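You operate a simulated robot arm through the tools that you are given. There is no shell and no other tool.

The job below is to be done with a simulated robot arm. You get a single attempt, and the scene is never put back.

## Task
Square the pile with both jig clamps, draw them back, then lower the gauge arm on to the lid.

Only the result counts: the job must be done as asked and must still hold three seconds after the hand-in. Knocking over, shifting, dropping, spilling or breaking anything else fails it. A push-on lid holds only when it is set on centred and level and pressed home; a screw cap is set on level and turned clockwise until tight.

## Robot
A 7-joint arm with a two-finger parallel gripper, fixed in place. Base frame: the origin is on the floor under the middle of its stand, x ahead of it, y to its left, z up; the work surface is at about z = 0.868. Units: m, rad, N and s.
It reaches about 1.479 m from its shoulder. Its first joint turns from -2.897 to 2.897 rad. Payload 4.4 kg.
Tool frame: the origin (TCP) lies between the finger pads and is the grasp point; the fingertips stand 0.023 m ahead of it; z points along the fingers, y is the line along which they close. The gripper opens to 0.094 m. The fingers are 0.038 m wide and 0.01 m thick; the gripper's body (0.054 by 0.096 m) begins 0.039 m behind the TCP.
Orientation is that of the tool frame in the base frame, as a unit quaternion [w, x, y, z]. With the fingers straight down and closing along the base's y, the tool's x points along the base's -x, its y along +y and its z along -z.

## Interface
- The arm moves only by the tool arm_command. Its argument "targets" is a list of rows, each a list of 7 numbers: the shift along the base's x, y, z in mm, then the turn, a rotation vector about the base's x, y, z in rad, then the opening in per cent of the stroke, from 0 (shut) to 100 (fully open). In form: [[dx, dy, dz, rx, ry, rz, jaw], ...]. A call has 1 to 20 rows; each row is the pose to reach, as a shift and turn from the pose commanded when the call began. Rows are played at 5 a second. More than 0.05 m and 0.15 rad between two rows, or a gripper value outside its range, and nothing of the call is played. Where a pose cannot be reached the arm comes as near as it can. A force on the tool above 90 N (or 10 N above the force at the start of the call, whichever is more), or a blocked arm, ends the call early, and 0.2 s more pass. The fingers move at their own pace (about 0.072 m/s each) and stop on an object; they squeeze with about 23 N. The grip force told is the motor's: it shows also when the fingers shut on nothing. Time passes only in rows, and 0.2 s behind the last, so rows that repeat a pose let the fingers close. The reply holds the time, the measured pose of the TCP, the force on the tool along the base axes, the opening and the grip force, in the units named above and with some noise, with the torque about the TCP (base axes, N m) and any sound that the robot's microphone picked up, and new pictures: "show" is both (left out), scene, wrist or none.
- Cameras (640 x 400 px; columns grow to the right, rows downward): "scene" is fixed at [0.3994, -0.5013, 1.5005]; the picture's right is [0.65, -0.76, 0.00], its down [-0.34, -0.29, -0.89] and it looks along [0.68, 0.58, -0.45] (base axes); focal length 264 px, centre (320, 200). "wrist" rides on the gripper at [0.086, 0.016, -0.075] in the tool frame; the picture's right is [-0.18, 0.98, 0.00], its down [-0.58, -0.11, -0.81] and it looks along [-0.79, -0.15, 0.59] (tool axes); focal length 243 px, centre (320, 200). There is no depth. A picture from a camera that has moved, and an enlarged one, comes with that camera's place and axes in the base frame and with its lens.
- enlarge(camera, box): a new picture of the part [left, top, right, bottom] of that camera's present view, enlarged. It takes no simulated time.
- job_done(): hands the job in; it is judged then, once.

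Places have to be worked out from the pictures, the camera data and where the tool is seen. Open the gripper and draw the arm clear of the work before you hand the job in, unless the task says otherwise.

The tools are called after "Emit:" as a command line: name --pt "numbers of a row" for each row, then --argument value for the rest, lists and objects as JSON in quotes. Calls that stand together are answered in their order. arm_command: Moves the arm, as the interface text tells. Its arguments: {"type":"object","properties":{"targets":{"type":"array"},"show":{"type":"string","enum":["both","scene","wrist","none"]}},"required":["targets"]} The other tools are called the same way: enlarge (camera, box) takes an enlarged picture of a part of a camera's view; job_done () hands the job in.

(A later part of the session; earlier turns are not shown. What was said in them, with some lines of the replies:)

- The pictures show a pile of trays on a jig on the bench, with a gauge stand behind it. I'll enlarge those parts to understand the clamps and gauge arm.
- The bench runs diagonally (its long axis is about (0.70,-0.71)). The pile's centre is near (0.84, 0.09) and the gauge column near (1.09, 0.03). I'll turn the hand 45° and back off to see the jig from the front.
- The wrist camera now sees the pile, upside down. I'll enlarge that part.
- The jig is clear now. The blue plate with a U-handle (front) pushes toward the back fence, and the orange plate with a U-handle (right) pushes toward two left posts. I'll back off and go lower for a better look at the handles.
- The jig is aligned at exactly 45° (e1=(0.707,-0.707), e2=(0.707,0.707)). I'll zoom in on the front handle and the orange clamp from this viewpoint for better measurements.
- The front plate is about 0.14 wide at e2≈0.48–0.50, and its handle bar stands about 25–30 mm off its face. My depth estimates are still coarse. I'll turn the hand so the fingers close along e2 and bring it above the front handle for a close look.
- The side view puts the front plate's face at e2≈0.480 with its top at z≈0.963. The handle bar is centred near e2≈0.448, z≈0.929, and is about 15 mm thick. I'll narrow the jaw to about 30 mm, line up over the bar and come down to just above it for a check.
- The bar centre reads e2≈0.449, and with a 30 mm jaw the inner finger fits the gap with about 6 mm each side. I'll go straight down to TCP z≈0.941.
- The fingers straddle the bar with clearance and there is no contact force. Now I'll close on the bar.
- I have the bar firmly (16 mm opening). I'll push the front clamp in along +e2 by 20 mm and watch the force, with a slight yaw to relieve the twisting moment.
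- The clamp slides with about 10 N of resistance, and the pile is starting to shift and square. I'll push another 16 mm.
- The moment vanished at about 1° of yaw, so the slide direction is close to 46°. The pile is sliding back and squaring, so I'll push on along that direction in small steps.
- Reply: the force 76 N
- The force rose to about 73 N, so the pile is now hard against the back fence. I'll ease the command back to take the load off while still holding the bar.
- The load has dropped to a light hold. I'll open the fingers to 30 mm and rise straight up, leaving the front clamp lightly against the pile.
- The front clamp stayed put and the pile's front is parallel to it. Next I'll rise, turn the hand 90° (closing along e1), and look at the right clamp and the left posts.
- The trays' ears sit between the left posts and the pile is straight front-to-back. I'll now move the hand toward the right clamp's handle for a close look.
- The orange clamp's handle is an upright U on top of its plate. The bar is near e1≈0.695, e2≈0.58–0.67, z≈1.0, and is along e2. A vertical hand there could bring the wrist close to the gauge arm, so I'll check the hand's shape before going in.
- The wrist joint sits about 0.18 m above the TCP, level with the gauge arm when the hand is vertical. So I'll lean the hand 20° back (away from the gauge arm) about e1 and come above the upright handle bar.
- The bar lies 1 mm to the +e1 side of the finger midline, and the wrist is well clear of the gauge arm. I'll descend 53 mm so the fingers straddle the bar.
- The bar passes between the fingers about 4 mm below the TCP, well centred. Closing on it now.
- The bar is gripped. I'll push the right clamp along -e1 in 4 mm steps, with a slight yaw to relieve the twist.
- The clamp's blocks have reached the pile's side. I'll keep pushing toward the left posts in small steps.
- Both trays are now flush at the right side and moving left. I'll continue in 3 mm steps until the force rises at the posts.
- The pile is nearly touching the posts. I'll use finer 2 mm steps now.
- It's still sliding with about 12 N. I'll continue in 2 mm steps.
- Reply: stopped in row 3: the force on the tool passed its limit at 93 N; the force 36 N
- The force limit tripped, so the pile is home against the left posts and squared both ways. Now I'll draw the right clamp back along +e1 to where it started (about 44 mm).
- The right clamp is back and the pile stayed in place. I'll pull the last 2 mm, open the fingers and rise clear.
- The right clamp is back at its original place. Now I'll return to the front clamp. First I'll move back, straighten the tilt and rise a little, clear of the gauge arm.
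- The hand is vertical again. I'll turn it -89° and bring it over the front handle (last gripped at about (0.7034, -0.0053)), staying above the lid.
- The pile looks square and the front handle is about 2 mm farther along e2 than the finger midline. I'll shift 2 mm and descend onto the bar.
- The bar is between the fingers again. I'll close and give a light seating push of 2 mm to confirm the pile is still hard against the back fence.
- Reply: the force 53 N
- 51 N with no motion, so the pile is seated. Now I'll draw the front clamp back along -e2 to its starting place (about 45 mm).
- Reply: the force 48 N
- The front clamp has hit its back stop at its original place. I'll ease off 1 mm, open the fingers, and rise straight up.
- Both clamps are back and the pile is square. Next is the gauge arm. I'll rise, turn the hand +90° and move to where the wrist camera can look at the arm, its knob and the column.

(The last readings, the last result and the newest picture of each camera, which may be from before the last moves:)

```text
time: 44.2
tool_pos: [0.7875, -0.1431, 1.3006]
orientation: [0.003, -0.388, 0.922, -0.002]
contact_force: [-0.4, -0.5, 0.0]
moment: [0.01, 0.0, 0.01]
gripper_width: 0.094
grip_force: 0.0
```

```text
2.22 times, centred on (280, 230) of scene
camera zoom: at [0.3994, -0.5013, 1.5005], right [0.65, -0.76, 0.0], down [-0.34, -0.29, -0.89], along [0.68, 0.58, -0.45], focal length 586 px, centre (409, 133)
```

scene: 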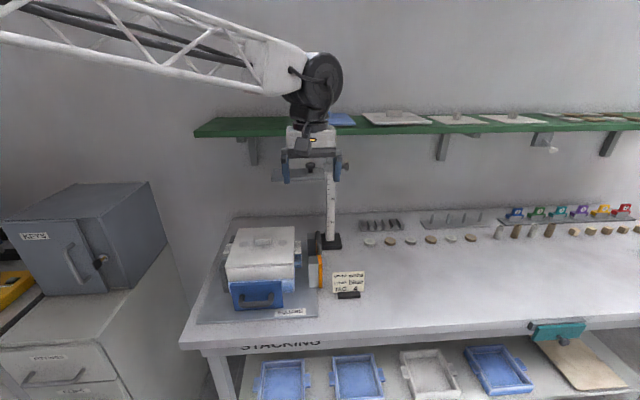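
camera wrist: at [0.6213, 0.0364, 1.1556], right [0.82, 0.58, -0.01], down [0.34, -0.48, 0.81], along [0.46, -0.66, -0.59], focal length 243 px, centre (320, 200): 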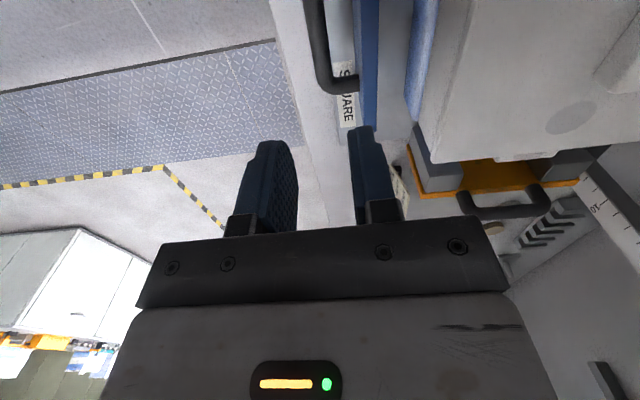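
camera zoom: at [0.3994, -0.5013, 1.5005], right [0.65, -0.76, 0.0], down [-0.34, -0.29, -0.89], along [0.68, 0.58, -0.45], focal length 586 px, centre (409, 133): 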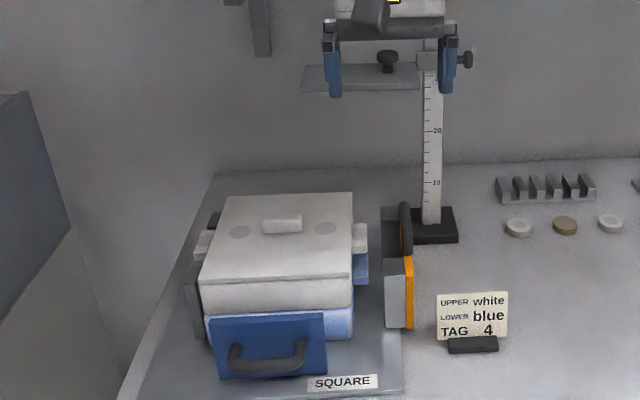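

From here I'll lean the hand back 20° so the wrist camera looks more level at the gauge arm.

Emit:
arm_command --pt "0 0 0 0.083 -0.0815 0 100" --pt "0 0 0 0.166 -0.163 0 100" --pt "0 0 0 0.249 -0.2446 0 100" --show "both"

Emit:
enlarge --camera "wrist" --box '[210, 60, 430, 230]'

Emit:
enlarge --camera "wrist" --box '[220, 0, 460, 120]'

```text
time: 45.0
tool_pos: [0.7882, -0.1418, 1.2985]
orientation: [0.164, -0.379, 0.908, 0.066]
contact_force: [0.2, -0.5, -0.1]
moment: [-0.01, 0.01, 0.02]
gripper_width: 0.094
grip_force: 0.0
camera wrist: at [0.7007, -0.2065, 1.3389], right [-0.58, 0.81, 0.06], down [0.26, 0.12, 0.96], along [0.77, 0.57, -0.28], focal length 243 px, centre (320, 200)
```

scene: 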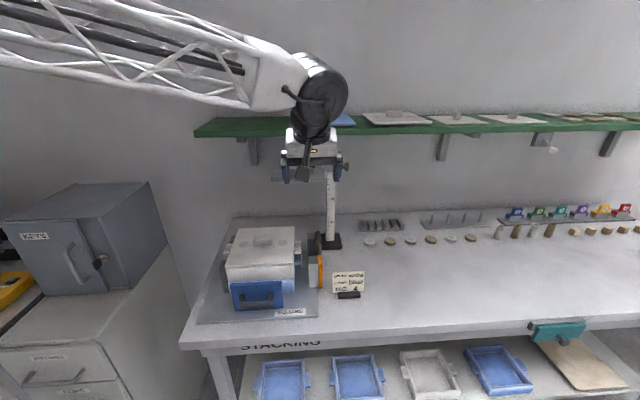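
wrist: 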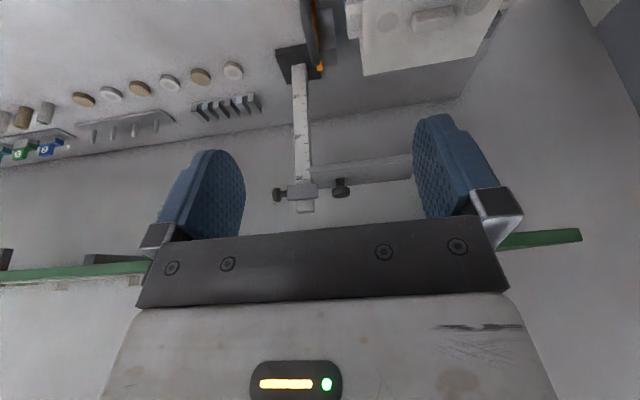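

```text
2.35 times, centred on (320, 145) of wrist
camera zoom: at [0.7007, -0.2065, 1.3389], right [-0.58, 0.81, 0.06], down [0.26, 0.12, 0.96], along [0.77, 0.57, -0.28], focal length 571 px, centre (320, 329)
```

zoom: 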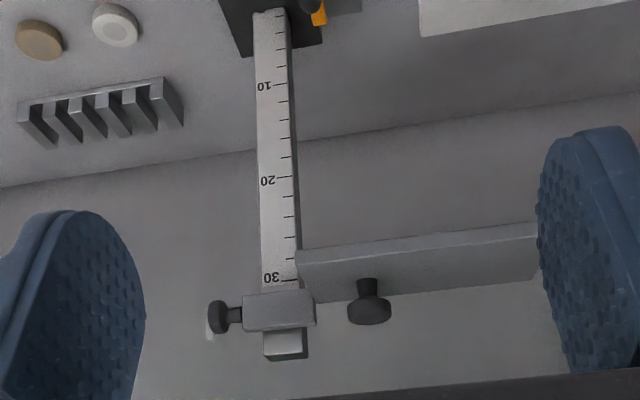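

```text
2.67 times, centred on (340, 60) of wrist
camera zoom: at [0.7007, -0.2065, 1.3389], right [-0.58, 0.81, 0.06], down [0.26, 0.12, 0.96], along [0.77, 0.57, -0.28], focal length 647 px, centre (267, 573)
```

zoom: 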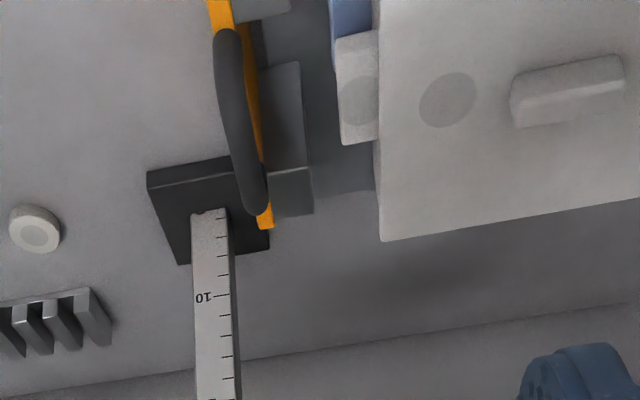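

The shelf's front edge sits only about 5 cm beyond the knob, so approaching the knob from straight above is risky. The arm plate's top is at z≈1.185, spanning e1≈0.55–0.715, e2≈0.70–0.78. I'll close the fingers, lean back 30°, and push the plate down near its front edge over the lid. First I'll move closer and look.

Emit:
arm_command --pt "10 20 0 0.042 -0.041 0 70" --pt "30 50 -10 0.083 -0.082 0 40" --pt "50 80 -20 0.1248 -0.1227 0 15" --pt "72 115 -30 0.1248 -0.1227 0 0" --pt "92 146 -38 0.1248 -0.1227 0 0" --pt "92 146 -38 0.1248 -0.1227 0 0" --pt "92 146 -38 0.1248 -0.1227 0 0" --show "both"

Emit:
enlarge --camera "wrist" --box '[180, 40, 480, 230]'

Emit:
enlarge --camera "scene" --box '[220, 90, 380, 260]'

```text
time: 46.6
tool_pos: [0.8792, 0.0049, 1.2617]
orientation: [0.241, -0.372, 0.891, 0.099]
contact_force: [1.1, -0.9, 0.1]
moment: [0.0, 0.0, 0.01]
gripper_width: 0.0
grip_force: 23.4
camera wrist: at [0.7886, -0.0642, 1.2817], right [-0.59, 0.8, 0.09], down [0.14, 0.0, 0.99], along [0.8, 0.59, -0.11], focal length 243 px, centre (320, 200)
```

scene: 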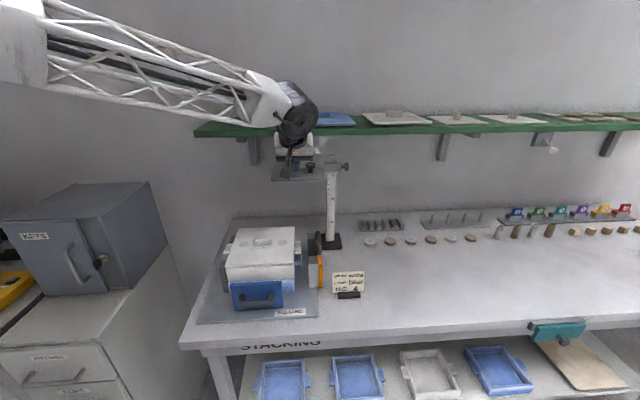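
wrist: 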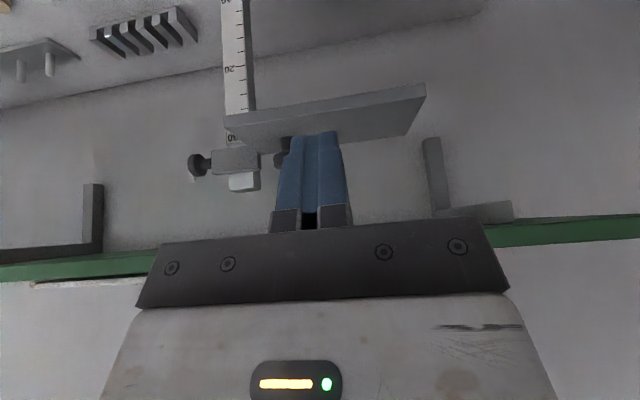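

```text
2.11 times, centred on (330, 135) of wrist
camera zoom: at [0.7886, -0.0642, 1.2817], right [-0.59, 0.8, 0.09], down [0.14, 0.0, 0.99], along [0.8, 0.59, -0.11], focal length 511 px, centre (299, 337)
```

zoom: 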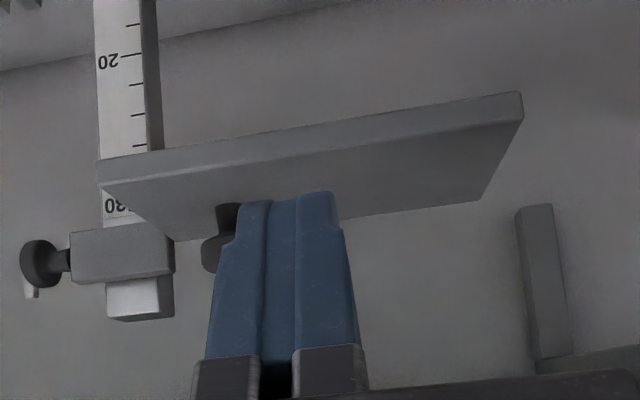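

```text
2.35 times, centred on (300, 175) of scene
camera zoom: at [0.3994, -0.5013, 1.5005], right [0.65, -0.76, 0.0], down [-0.34, -0.29, -0.89], along [0.68, 0.58, -0.45], focal length 621 px, centre (367, 259)
```

zoom: 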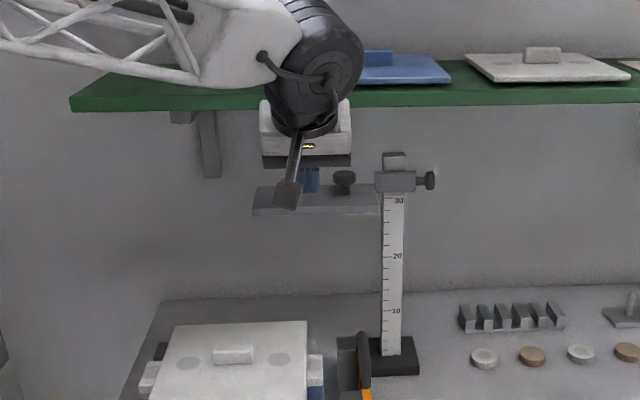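

The plate is confirmed: front edge at e2≈0.70, top at z≈1.185. I'll bring the closed fingertips over the plate about 15 mm inside its front edge, clear of the knob and the shelf, and stop 30 mm above it.

Emit:
arm_command --pt "20 27 -5 0 0 0 0" --pt "40 55 -10 0 0 0 0" --pt "59 82 -17 0 0 0 0" --pt "59 82 -17 0 0 0 0" --show "both"

Emit:
enlarge --camera "wrist" --box '[180, 40, 480, 230]'

Emit:
enlarge --camera "scene" --box '[220, 90, 380, 260]'

```text
time: 47.6
tool_pos: [0.9396, 0.0876, 1.2438]
orientation: [0.241, -0.372, 0.891, 0.098]
contact_force: [-0.6, 0.2, -0.2]
moment: [-0.03, -0.02, 0.01]
gripper_width: 0.0
grip_force: 22.8
camera wrist: at [0.8488, 0.019, 1.2645], right [-0.59, 0.81, 0.09], down [0.14, 0.0, 0.99], along [0.8, 0.59, -0.11], focal length 243 px, centre (320, 200)
```

scene: 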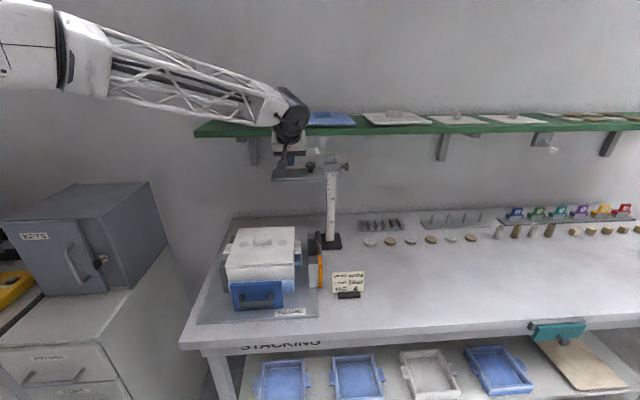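
wrist: 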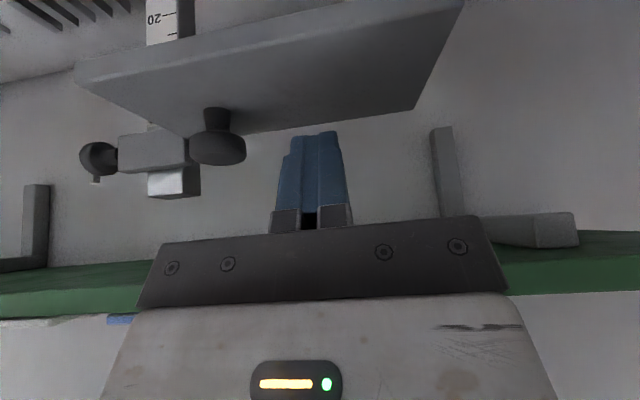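

```text
2.11 times, centred on (330, 135) of wrist
camera zoom: at [0.8488, 0.019, 1.2645], right [-0.59, 0.81, 0.09], down [0.14, 0.0, 0.99], along [0.8, 0.59, -0.11], focal length 511 px, centre (299, 337)
```

zoom: 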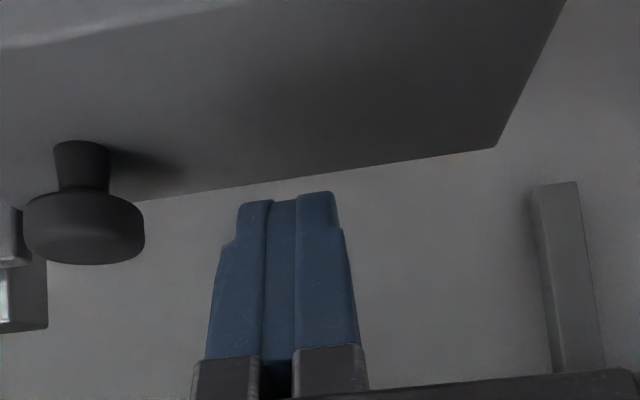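

```text
2.35 times, centred on (300, 175) of scene
camera zoom: at [0.3994, -0.5013, 1.5005], right [0.65, -0.76, 0.0], down [-0.34, -0.29, -0.89], along [0.68, 0.58, -0.45], focal length 621 px, centre (367, 259)
```

zoom: 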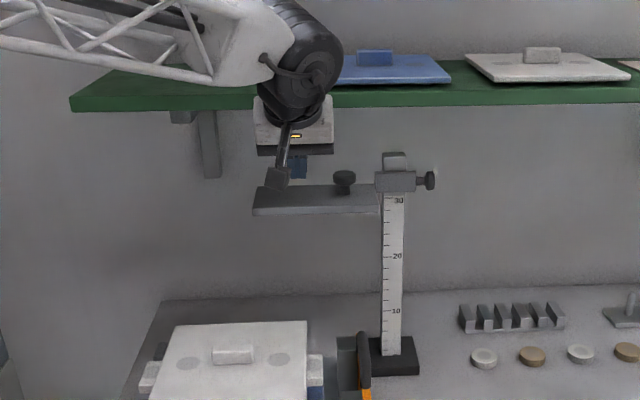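

Nothing touches yet, and the fingertips hang over the plate, clear of the knob and shelf. I'll descend toward contact, expected at about TCP z≈1.2145.

Emit:
arm_command --pt "0 0 -8 0 0 0 0" --pt "0 0 -16 0 0 0 0" --pt "0 0 -23 0 0 0 0" --pt "0 0 -28 0 0 0 0" --pt "0 0 -32 0 0 0 0" --show "wrist"

Emit:
enlarge --camera "scene" --box '[220, 90, 380, 260]'

```text
time: 48.9
tool_pos: [0.9384, 0.086, 1.2112]
orientation: [0.241, -0.372, 0.891, 0.099]
contact_force: [-0.2, 0.1, -0.2]
moment: [0.03, 0.0, 0.0]
gripper_width: 0.0
grip_force: 23.2
camera wrist: at [0.8482, 0.0182, 1.2321], right [-0.59, 0.8, 0.09], down [0.14, 0.0, 0.99], along [0.8, 0.59, -0.11], focal length 243 px, centre (320, 200)
```

wrist: 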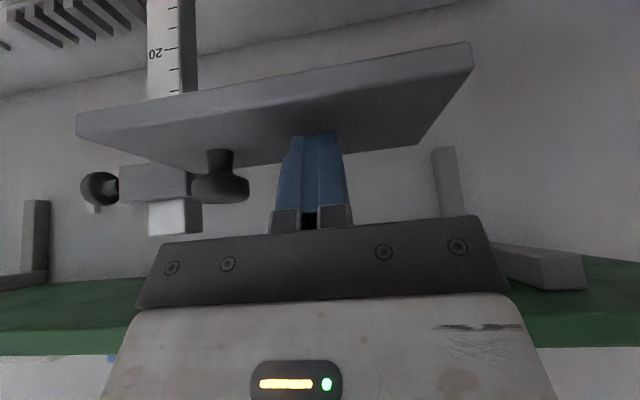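

```text
2.35 times, centred on (300, 175) of scene
camera zoom: at [0.3994, -0.5013, 1.5005], right [0.65, -0.76, 0.0], down [-0.34, -0.29, -0.89], along [0.68, 0.58, -0.45], focal length 621 px, centre (367, 259)
```

zoom: 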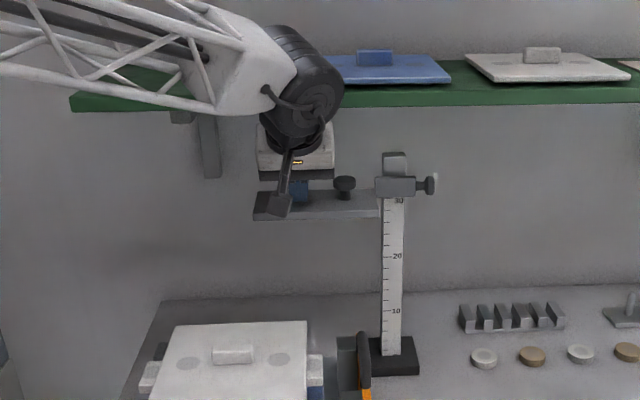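

The arm already slid down about 1 cm with almost no force, so it glides freely and stays put. I'll continue pushing down 80 mm at a gentle pace.

Emit:
arm_command --pt "0 0 -8 0 0 0 0" --pt "0 0 -16 0 0 0 0" --pt "0 0 -24 0 0 0 0" --pt "0 0 -32 0 0 0 0" --pt "0 0 -40 0 0 0 0" --pt "0 0 -48 0 0 0 0" --pt "0 0 -56 0 0 0 0" --pt "0 0 -64 0 0 0 0" --pt "0 0 -72 0 0 0 0" --pt "0 0 -80 0 0 0 0" --show "both"

Emit:
enlarge --camera "scene" --box '[200, 120, 360, 290]'

```text
time: 51.0
tool_pos: [0.9376, 0.0856, 1.1322]
orientation: [0.24, -0.373, 0.891, 0.099]
contact_force: [-0.9, 0.6, -1.3]
moment: [0.02, 0.02, -0.01]
gripper_width: 0.0
grip_force: 22.8
camera wrist: at [0.8477, 0.0177, 1.1526], right [-0.59, 0.8, 0.09], down [0.14, 0.0, 0.99], along [0.8, 0.59, -0.11], focal length 243 px, centre (320, 200)
```

scene: 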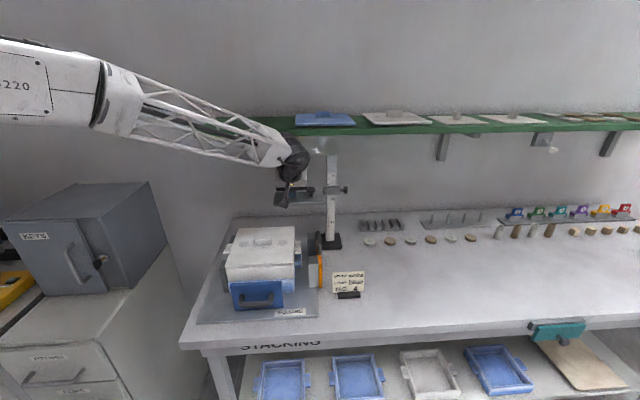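
wrist: 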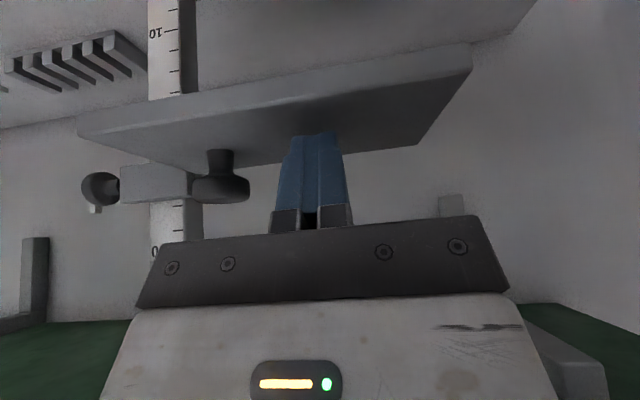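

```text
2.35 times, centred on (280, 205) of scene
camera zoom: at [0.3994, -0.5013, 1.5005], right [0.65, -0.76, 0.0], down [-0.34, -0.29, -0.89], along [0.68, 0.58, -0.45], focal length 621 px, centre (414, 188)
```

zoom: 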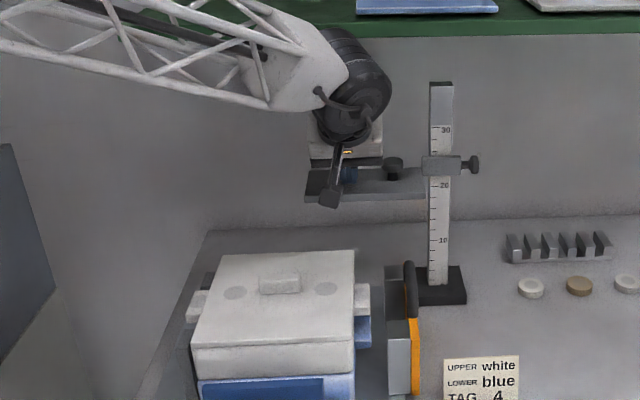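

The arm follows smoothly, now near the 23 cm mark. I'll push it down another 85 mm and re-check.

Emit:
arm_command --pt "0 0 -8 0 0 0 0" --pt "0 0 -16 0 0 0 0" --pt "0 0 -24 0 0 0 0" --pt "0 0 -32 0 0 0 0" --pt "0 0 -40 0 0 0 0" --pt "0 0 -48 0 0 0 0" --pt "0 0 -56 0 0 0 0" --pt "0 0 -64 0 0 0 0" --pt "0 0 -72 0 0 0 0" --pt "0 0 -80 0 0 0 0" --pt "0 0 -85 0 0 0 0" --show "both"

Emit:
enlarge --camera "scene" --box '[220, 160, 360, 310]'

```text
time: 53.5
tool_pos: [0.9381, 0.0857, 1.0473]
orientation: [0.241, -0.373, 0.891, 0.099]
contact_force: [-0.9, -0.3, 0.2]
moment: [-0.01, -0.01, 0.0]
gripper_width: 0.0
grip_force: 23.1
camera wrist: at [0.8478, 0.0177, 1.0673], right [-0.59, 0.8, 0.09], down [0.14, 0.0, 0.99], along [0.8, 0.59, -0.11], focal length 243 px, centre (320, 200)
```

scene: 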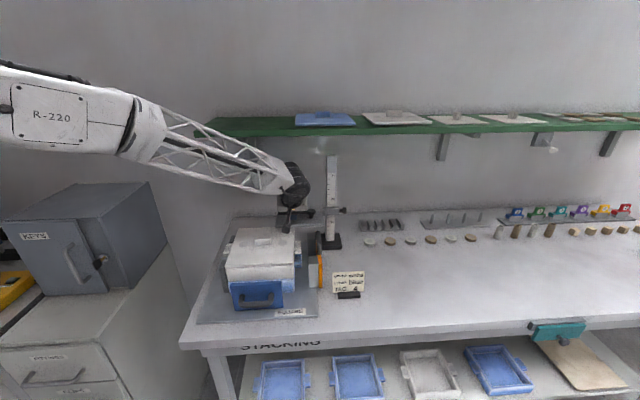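
wrist: 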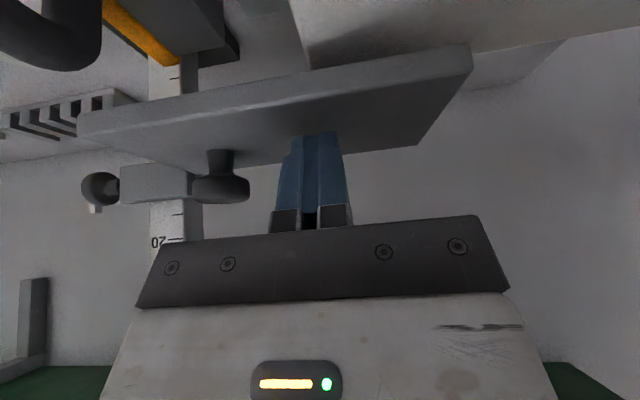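

```text
2.67 times, centred on (290, 235) of scene
camera zoom: at [0.3994, -0.5013, 1.5005], right [0.65, -0.76, 0.0], down [-0.34, -0.29, -0.89], along [0.68, 0.58, -0.45], focal length 704 px, centre (400, 107)
```

zoom: 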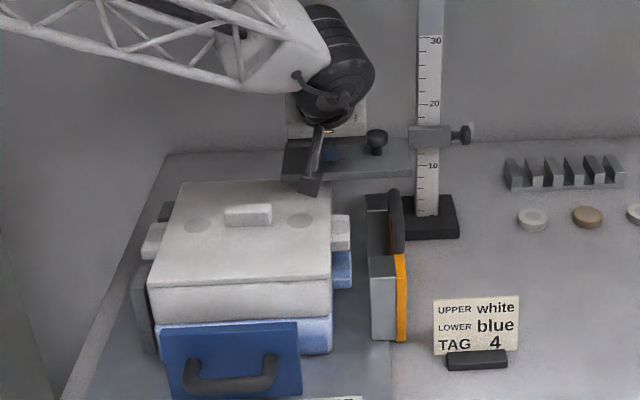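

The arm's underside is now about 3–4 cm above the lid. I'll go slower: 20 mm more in 4 mm steps.

Emit:
arm_command --pt "0 0 -4 0 0 0 0" --pt "0 0 -8 0 0 0 0" --pt "0 0 -12 0 0 0 0" --pt "0 0 -16 0 0 0 0" --pt "0 0 -20 0 0 0 0" --show "both"

Emit:
enlarge --camera "scene" --box '[240, 190, 340, 290]'

Emit:
enlarge --camera "wrist" --box '[80, 0, 560, 220]'

```text
time: 54.6
tool_pos: [0.9383, 0.0854, 1.027]
orientation: [0.241, -0.372, 0.891, 0.098]
contact_force: [-0.5, 0.3, 0.2]
moment: [0.04, 0.02, -0.01]
gripper_width: 0.0002
grip_force: 22.5
camera wrist: at [0.848, 0.0179, 1.0476], right [-0.59, 0.8, 0.09], down [0.14, 0.0, 0.99], along [0.8, 0.59, -0.11], focal length 243 px, centre (320, 200)
```

scene: 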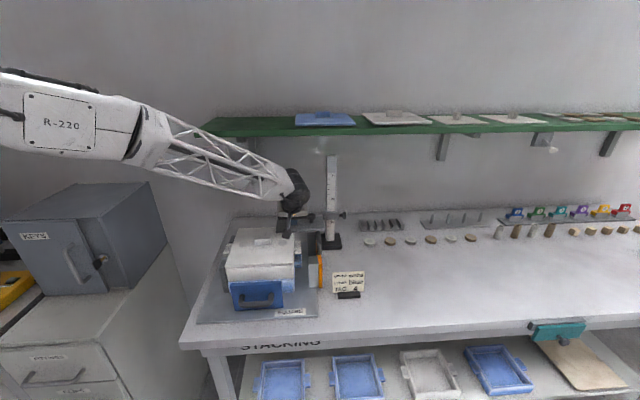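
wrist: 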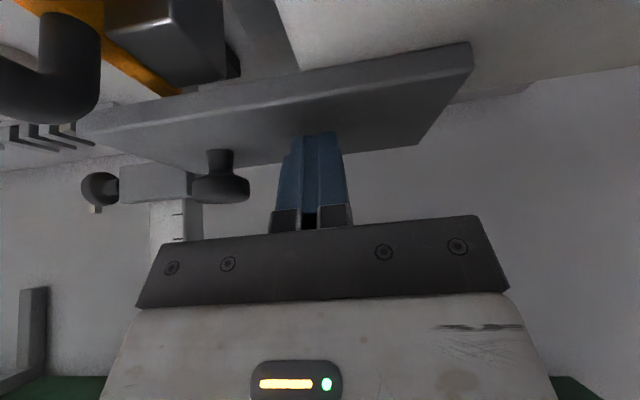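

```text
4.00 times, centred on (290, 240) of scene
camera zoom: at [0.3994, -0.5013, 1.5005], right [0.65, -0.76, 0.0], down [-0.34, -0.29, -0.89], along [0.68, 0.58, -0.45], focal length 1055 px, centre (440, 40)
```

zoom: 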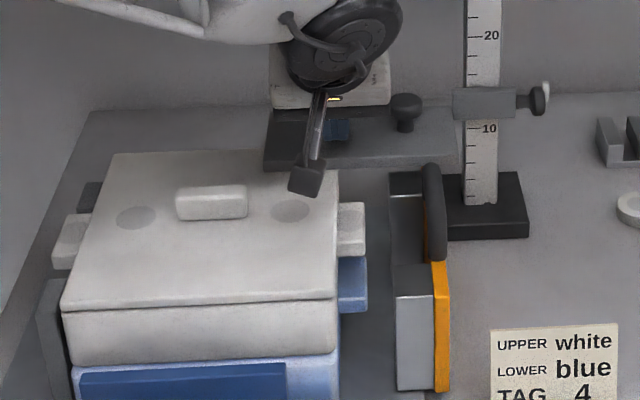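

```text
1.33 times, centred on (320, 110) of wrist
camera zoom: at [0.848, 0.0179, 1.0476], right [-0.59, 0.8, 0.09], down [0.14, 0.0, 0.99], along [0.8, 0.59, -0.11], focal length 324 px, centre (320, 320)
```

zoom: 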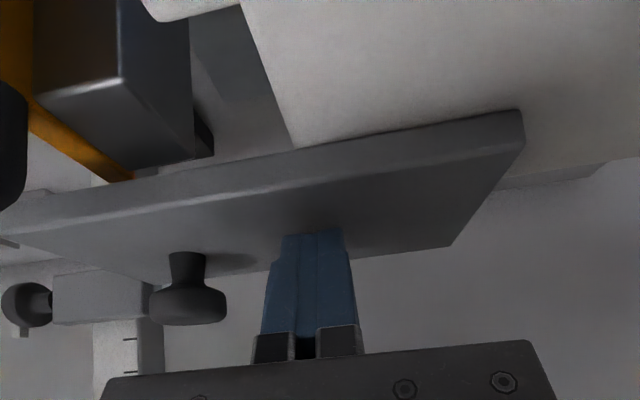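

The arm plate now overhangs the lid's back-right corner, still without contact. I'll go down in 2.5 mm steps with force checks.

Emit:
arm_command --pt "0 0 -2.5 0 0 0 0" --pt "0 0 -5 0 0 0 0" --pt "0 0 -7.5 0 0 0 0" --pt "0 0 -10 0 0 0 0" --show "both"

Emit:
enlarge --camera "scene" --box '[260, 190, 340, 270]'

Emit:
enlarge --camera "wrist" --box '[80, 0, 560, 220]'

```text
time: 55.7
tool_pos: [0.9408, 0.0852, 1.0272]
orientation: [0.246, -0.373, 0.89, 0.096]
contact_force: [0.2, -0.3, 10.5]
moment: [-0.06, 0.08, 0.1]
gripper_width: 0.0
grip_force: 22.8
stopped in row 4: the force on the tool passed its limit at 96 N (the readings are from after the stop); the commanded pose is now the measured one
camera wrist: at [0.8492, 0.0177, 1.0465], right [-0.59, 0.8, 0.08], down [0.13, -0.01, 0.99], along [0.8, 0.59, -0.1], focal length 243 px, centre (320, 200)
```

scene: 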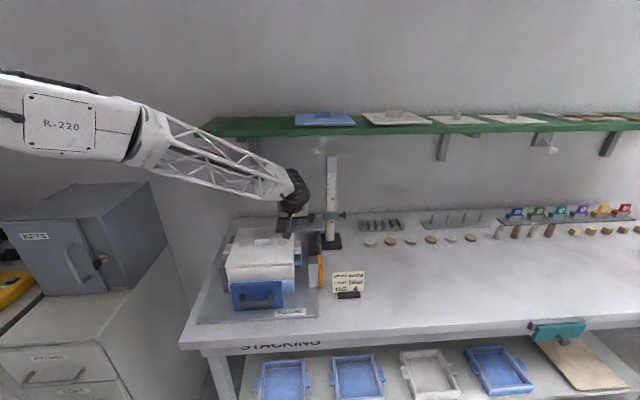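
wrist: 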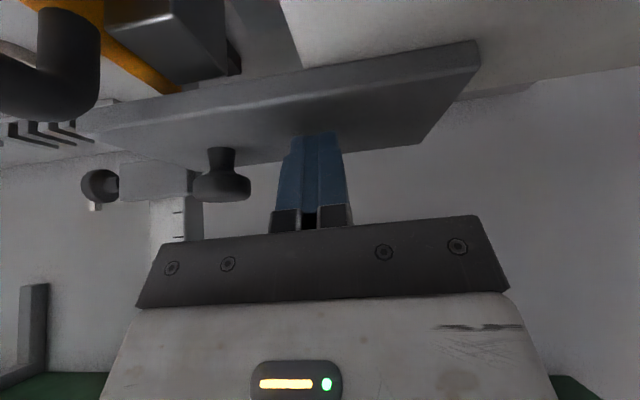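

```text
5.00 times, centred on (300, 230) of scene
camera zoom: at [0.3994, -0.5013, 1.5005], right [0.65, -0.76, 0.0], down [-0.34, -0.29, -0.89], along [0.68, 0.58, -0.45], focal length 1319 px, centre (420, 50)
```

zoom: 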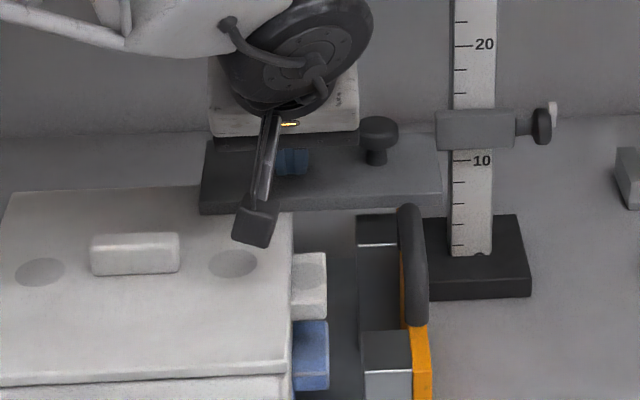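

```text
1.33 times, centred on (320, 110) of wrist
camera zoom: at [0.8492, 0.0177, 1.0465], right [-0.59, 0.8, 0.08], down [0.13, -0.01, 0.99], along [0.8, 0.59, -0.1], focal length 324 px, centre (320, 320)
```

zoom: 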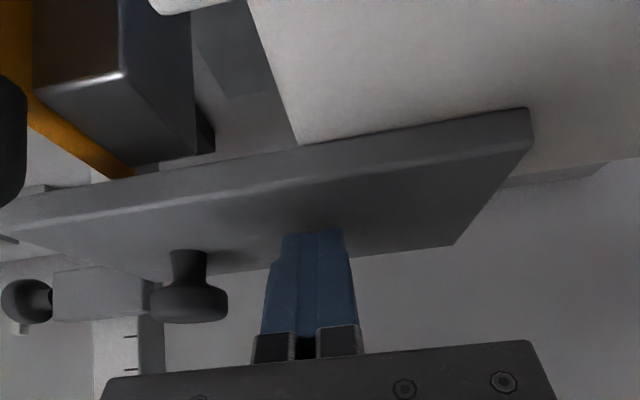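

The arm met something firm at TCP z≈1.027 and the force spiked, so it should be on the lid. I'll check closely that it's resting on the lid and not on the right clamp.

Emit:
enlarge --camera "wrist" --box '[100, 40, 220, 130]'

Emit:
enlarge --camera "wrist" --box '[260, 20, 500, 150]'

Emit:
enlarge --camera "scene" --box '[290, 215, 330, 245]'

Emit:
enlarge --camera "scene" --box '[265, 215, 305, 245]'

```text
4.44 times, centred on (160, 85) of wrist
camera zoom: at [0.8492, 0.0177, 1.0465], right [-0.59, 0.8, 0.08], down [0.13, -0.01, 0.99], along [0.8, 0.59, -0.1], focal length 1078 px, centre (1031, 711)
```

zoom: 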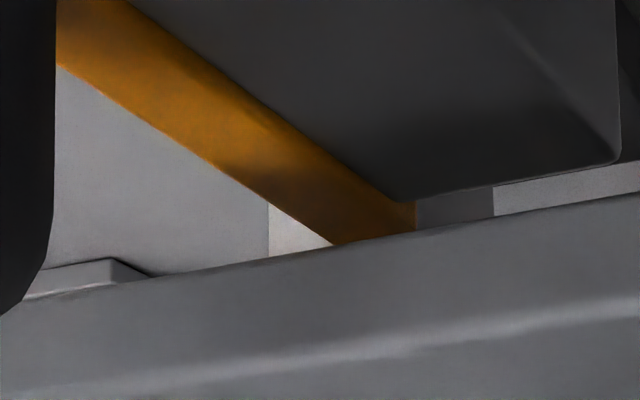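

```text
2.67 times, centred on (380, 85) of wrist
camera zoom: at [0.8492, 0.0177, 1.0465], right [-0.59, 0.8, 0.08], down [0.13, -0.01, 0.99], along [0.8, 0.59, -0.1], focal length 647 px, centre (160, 507)
```

zoom: 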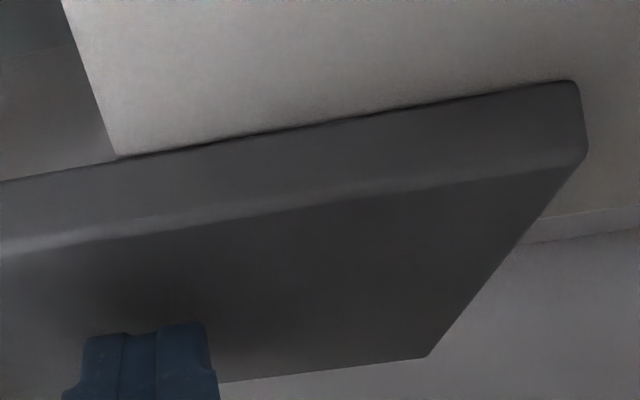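

```text
13.33 times, centred on (310, 230) of scene
camera zoom: at [0.3994, -0.5013, 1.5005], right [0.65, -0.76, 0.0], down [-0.34, -0.29, -0.89], along [0.68, 0.58, -0.45], focal length 3517 px, centre (453, -200)
```

zoom: 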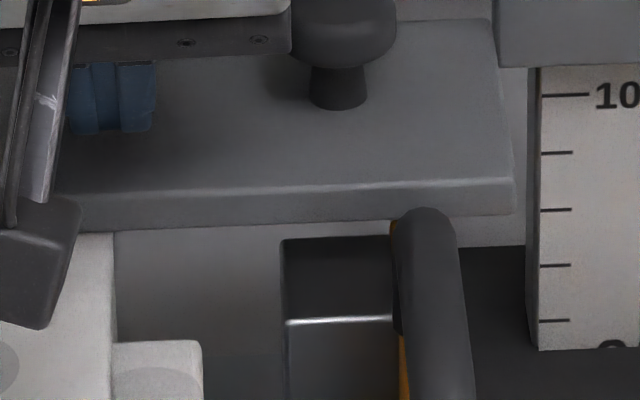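

```text
13.33 times, centred on (285, 230) of scene
camera zoom: at [0.3994, -0.5013, 1.5005], right [0.65, -0.76, 0.0], down [-0.34, -0.29, -0.89], along [0.68, 0.58, -0.45], focal length 3517 px, centre (787, -200)
```

zoom: 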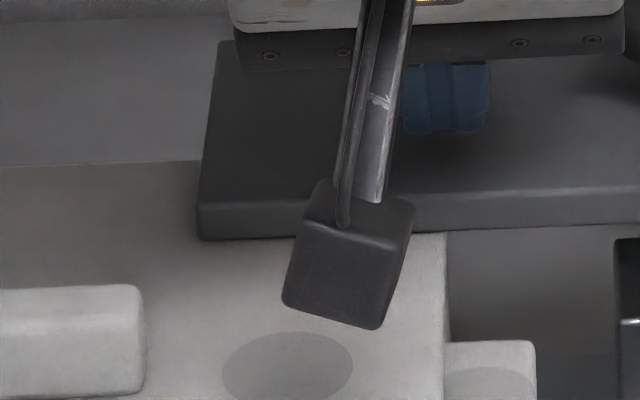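

The contact line along the lid looks tight, and the far end of the clamp lies in front of or below the arm. To be sure, I'll lift the fingers off the arm, draw back along -e2, and look along the lid's surface at a grazing angle.

Emit:
arm_command --pt "0 0 8 0 0 0 0" --pt "0 0 30 0 0 0 0" --pt "0 0 60 0 0 0 0" --pt "-32 -33 60 0 0 0 0" --pt "-64 -66 60 0 0 0 0" --pt "-96 -99 60 0 0 0 0" --pt "-128 -132 60 0 0 0 0" --pt "-160 -165 60 0 0 0 0" --pt "-192 -198 60 0 0 0 0" --pt "-225 -231 60 0 0 0 0" --pt "-258 -264 60 0 0 0 0" --pt "-258 -264 30 0 0 0 0" --pt "-258 -264 0 0 0 0 0" --pt "-258 -264 -35 0 0 0 0" --show "both"

Emit:
enlarge --camera "wrist" --box '[240, 120, 420, 230]'

Emit:
enlarge --camera "scene" --box '[220, 190, 350, 320]'

```text
time: 58.7
tool_pos: [0.6807, -0.1782, 0.9914]
orientation: [0.246, -0.372, 0.89, 0.096]
contact_force: [-0.4, -0.4, 1.1]
moment: [0.0, -0.01, 0.01]
gripper_width: 0.0
grip_force: 23.0
camera wrist: at [0.5902, -0.2462, 1.0103], right [-0.59, 0.8, 0.08], down [0.13, -0.01, 0.99], along [0.8, 0.59, -0.1], focal length 243 px, centre (320, 200)
```

scene: 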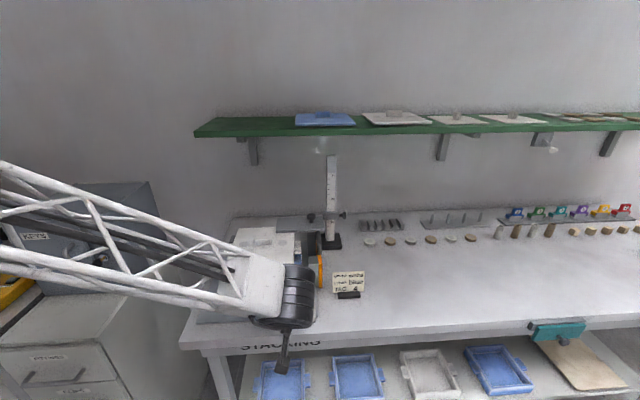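
wrist: 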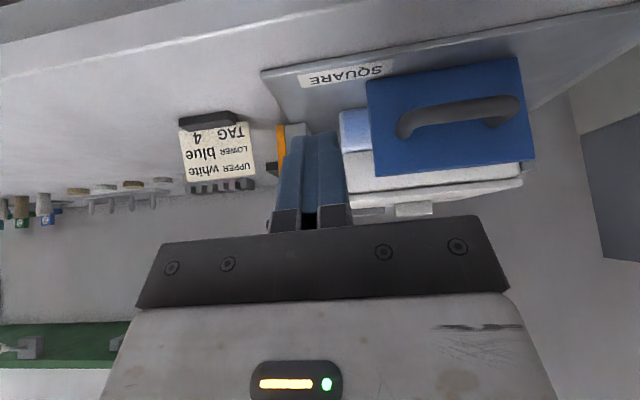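

```text
3.56 times, centred on (330, 175) of wrist
camera zoom: at [0.5902, -0.2462, 1.0103], right [-0.59, 0.8, 0.08], down [0.13, -0.01, 0.99], along [0.8, 0.59, -0.1], focal length 863 px, centre (284, 289)
```

zoom: 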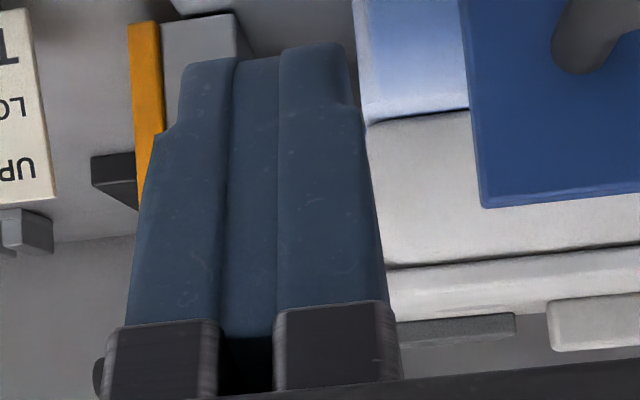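

```text
3.08 times, centred on (285, 255) of scene
camera zoom: at [0.3994, -0.5013, 1.5005], right [0.65, -0.76, 0.0], down [-0.34, -0.29, -0.89], along [0.68, 0.58, -0.45], focal length 812 px, centre (428, 31)
```

zoom: 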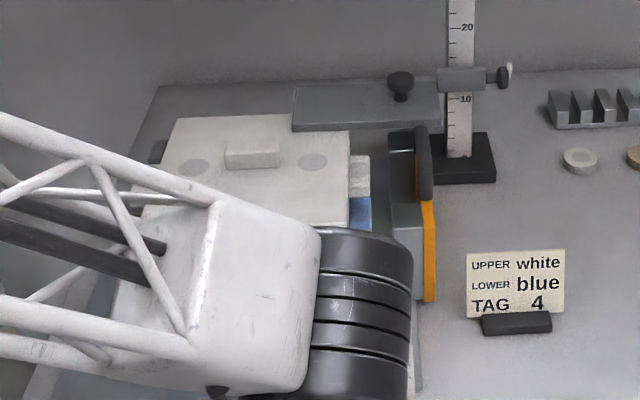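

From the front, the arm looks to sit right on the lid. I'll open the fingers for an unobstructed view and lower the camera slightly for a true grazing look.

Emit:
arm_command --pt "0 0 -5 0 0 0 30" --pt "0 0 -10 0 0 0 70" --pt "0 0 -15 0 0 0 100" --pt "0 0 -15 0 0 0 100" --pt "0 0 -15 0 0 0 100" --show "wrist"

Emit:
enlarge --camera "wrist" --box '[270, 170, 430, 240]'

Emit:
enlarge --camera "wrist" --box '[320, 190, 400, 225]'

```text
time: 59.9
tool_pos: [0.6811, -0.1785, 0.9768]
orientation: [0.246, -0.372, 0.89, 0.097]
contact_force: [-0.4, -1.0, -0.2]
moment: [0.02, 0.02, 0.03]
gripper_width: 0.0941
grip_force: 0.0
camera wrist: at [0.5907, -0.2463, 0.9954], right [-0.59, 0.8, 0.08], down [0.13, -0.01, 0.99], along [0.8, 0.59, -0.1], focal length 243 px, centre (320, 200)
```

wrist: 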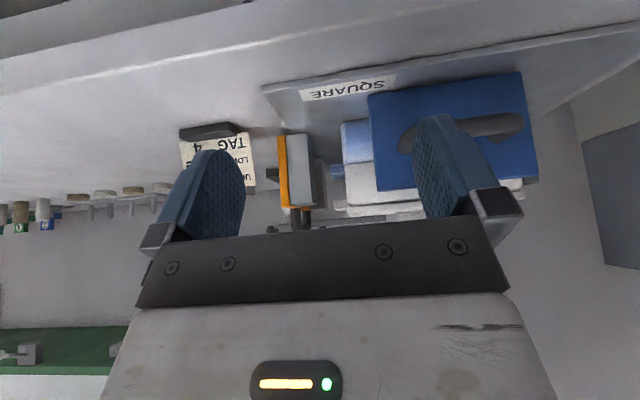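

```text
4.00 times, centred on (350, 205) of wrist
camera zoom: at [0.5907, -0.2463, 0.9954], right [-0.59, 0.8, 0.08], down [0.13, -0.01, 0.99], along [0.8, 0.59, -0.1], focal length 970 px, centre (200, 180)
```

zoom: 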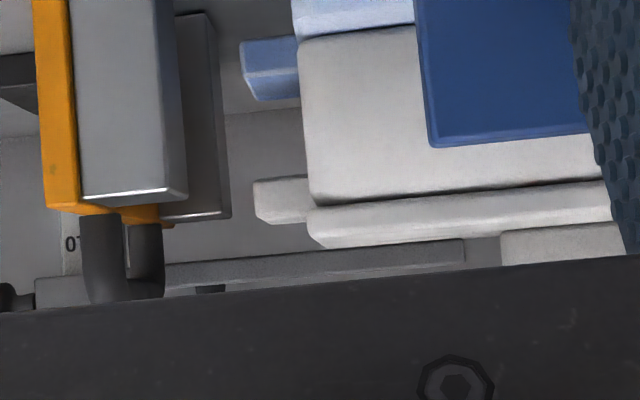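

```text
8.00 times, centred on (360, 208) of wrist
camera zoom: at [0.5907, -0.2463, 0.9954], right [-0.59, 0.8, 0.08], down [0.13, -0.01, 0.99], along [0.8, 0.59, -0.1], focal length 1941 px, centre (0, 140)
```

zoom: 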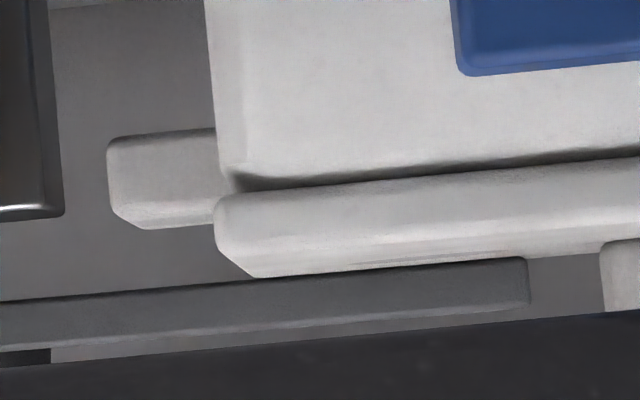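

The grazing view shows the arm's underside lying along the lid's top, well above the right clamp. One more extreme zoom on the contact line will confirm there's no gap.

Emit:
enlarge --camera "wrist" --box '[348, 218, 388, 230]'

Emit:
enlarge --camera "wrist" --box '[340, 212, 370, 228]'

```text
16.00 times, centred on (368, 224) of wrist
camera zoom: at [0.5907, -0.2463, 0.9954], right [-0.59, 0.8, 0.08], down [0.13, -0.01, 0.99], along [0.8, 0.59, -0.1], focal length 3882 px, centre (-448, -184)
```

zoom: 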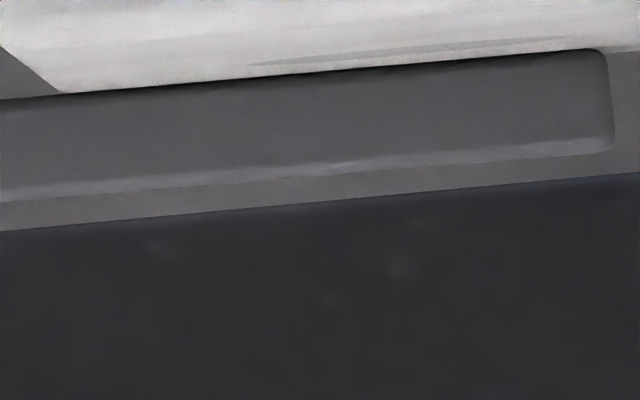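

```text
16.00 times, centred on (355, 220) of wrist
camera zoom: at [0.5907, -0.2463, 0.9954], right [-0.59, 0.8, 0.08], down [0.13, -0.01, 0.99], along [0.8, 0.59, -0.1], focal length 3882 px, centre (-240, -120)
```

zoom: 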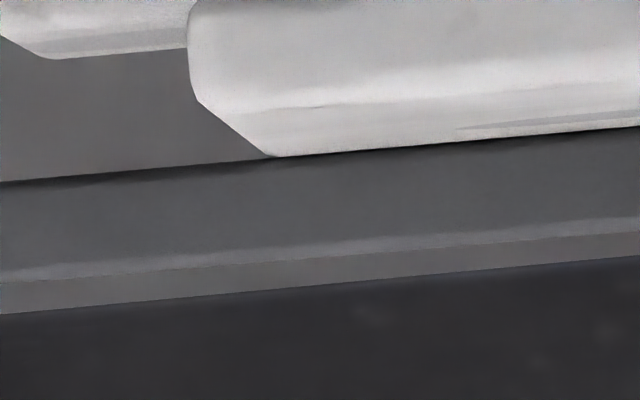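

The arm lies on the lid with no visible gap, both clamps are home, and the pile edges line up. I'll draw the open hand up and clear of the work, then take a last look.

Emit:
arm_command --pt "-8 -8 30 0 0 0 100" --pt "-16 -16 70 0 0 0 100" --pt "-24 -24 115 0 0 0 100" --pt "-32 -32 160 0 0 0 100" --pt "-40 -40 205 0 0 0 100" --pt "-50 -50 250 -0.06 0.06 0 100" --pt "-60 -60 295 -0.12 0.12 0 100" --pt "-70 -70 340 -0.18 0.18 0 100" --pt "-70 -70 380 -0.18 0.18 0 100" --show "both"

Emit:
enlarge --camera "scene" --box '[200, 180, 350, 320]'

Emit:
enlarge --camera "wrist" --box '[230, 40, 430, 200]'

```text
time: 61.9
tool_pos: [0.6114, -0.2486, 1.3578]
orientation: [0.128, -0.382, 0.914, 0.05]
contact_force: [0.2, -0.4, -1.0]
moment: [0.01, 0.01, -0.02]
gripper_width: 0.0938
grip_force: 0.2
camera wrist: at [0.5275, -0.311, 1.4029], right [-0.58, 0.82, 0.04], down [0.31, 0.17, 0.94], along [0.76, 0.55, -0.35], focal length 243 px, centre (320, 200)
```

scene: 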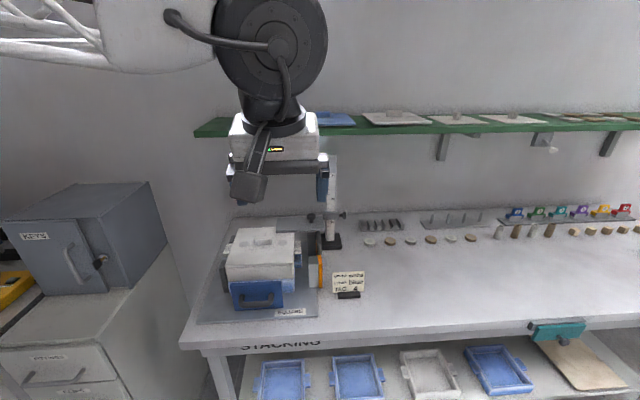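
wrist: 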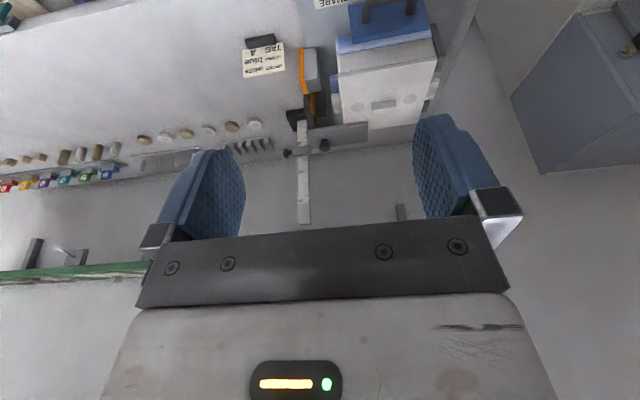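

```text
2.86 times, centred on (275, 250) of scene
camera zoom: at [0.3994, -0.5013, 1.5005], right [0.65, -0.76, 0.0], down [-0.34, -0.29, -0.89], along [0.68, 0.58, -0.45], focal length 754 px, centre (449, 57)
```

zoom: 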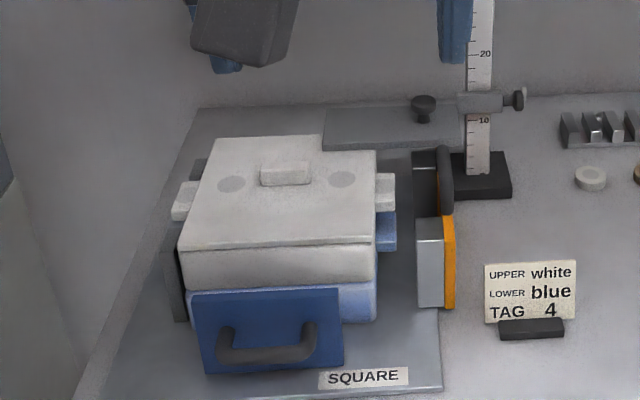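

```text
2.50 times, centred on (330, 120) of wrist
camera zoom: at [0.5275, -0.311, 1.4029], right [-0.58, 0.82, 0.04], down [0.31, 0.17, 0.94], along [0.76, 0.55, -0.35], focal length 606 px, centre (295, 400)
```

zoom: 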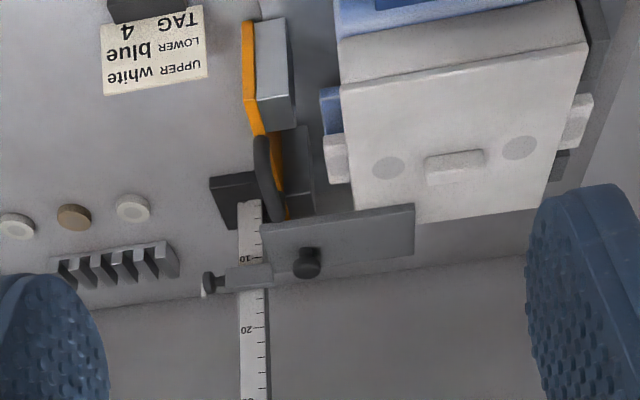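

The last views show the pile squared, both clamps back where they started, the gauge arm resting on the lid, and the hand open and clear. Handing in the job.

Emit:
job_done

```text
The job is handed in.
```

I squared the pile with both clamps, drew the clamps back to where they started, and lowered the gauge arm onto the lid. The job is handed in; the reply did not say whether it passed.

- **Squaring:** I pushed the front clamp until the pile stopped against the back fence. Then I pushed the right clamp until the pile stopped against the left posts. After that, a light push on the front clamp produced no movement.
- **Clamps:** I pulled the front clamp back to its stop. In the pictures the right clamp is at its starting position to within about 1 mm.
- **Gauge arm:** I pushed the arm down by its plate instead of its knob, because the shelf was too close above the knob. It met the lid with a force of about 96 N, which tripped the force limit, and I then lifted off. A close view along the lid showed no gap, though that view could not show one smaller than about 1 mm.

In the final pictures I saw nothing else shifted or knocked over. I left the gripper open and clear of the work.
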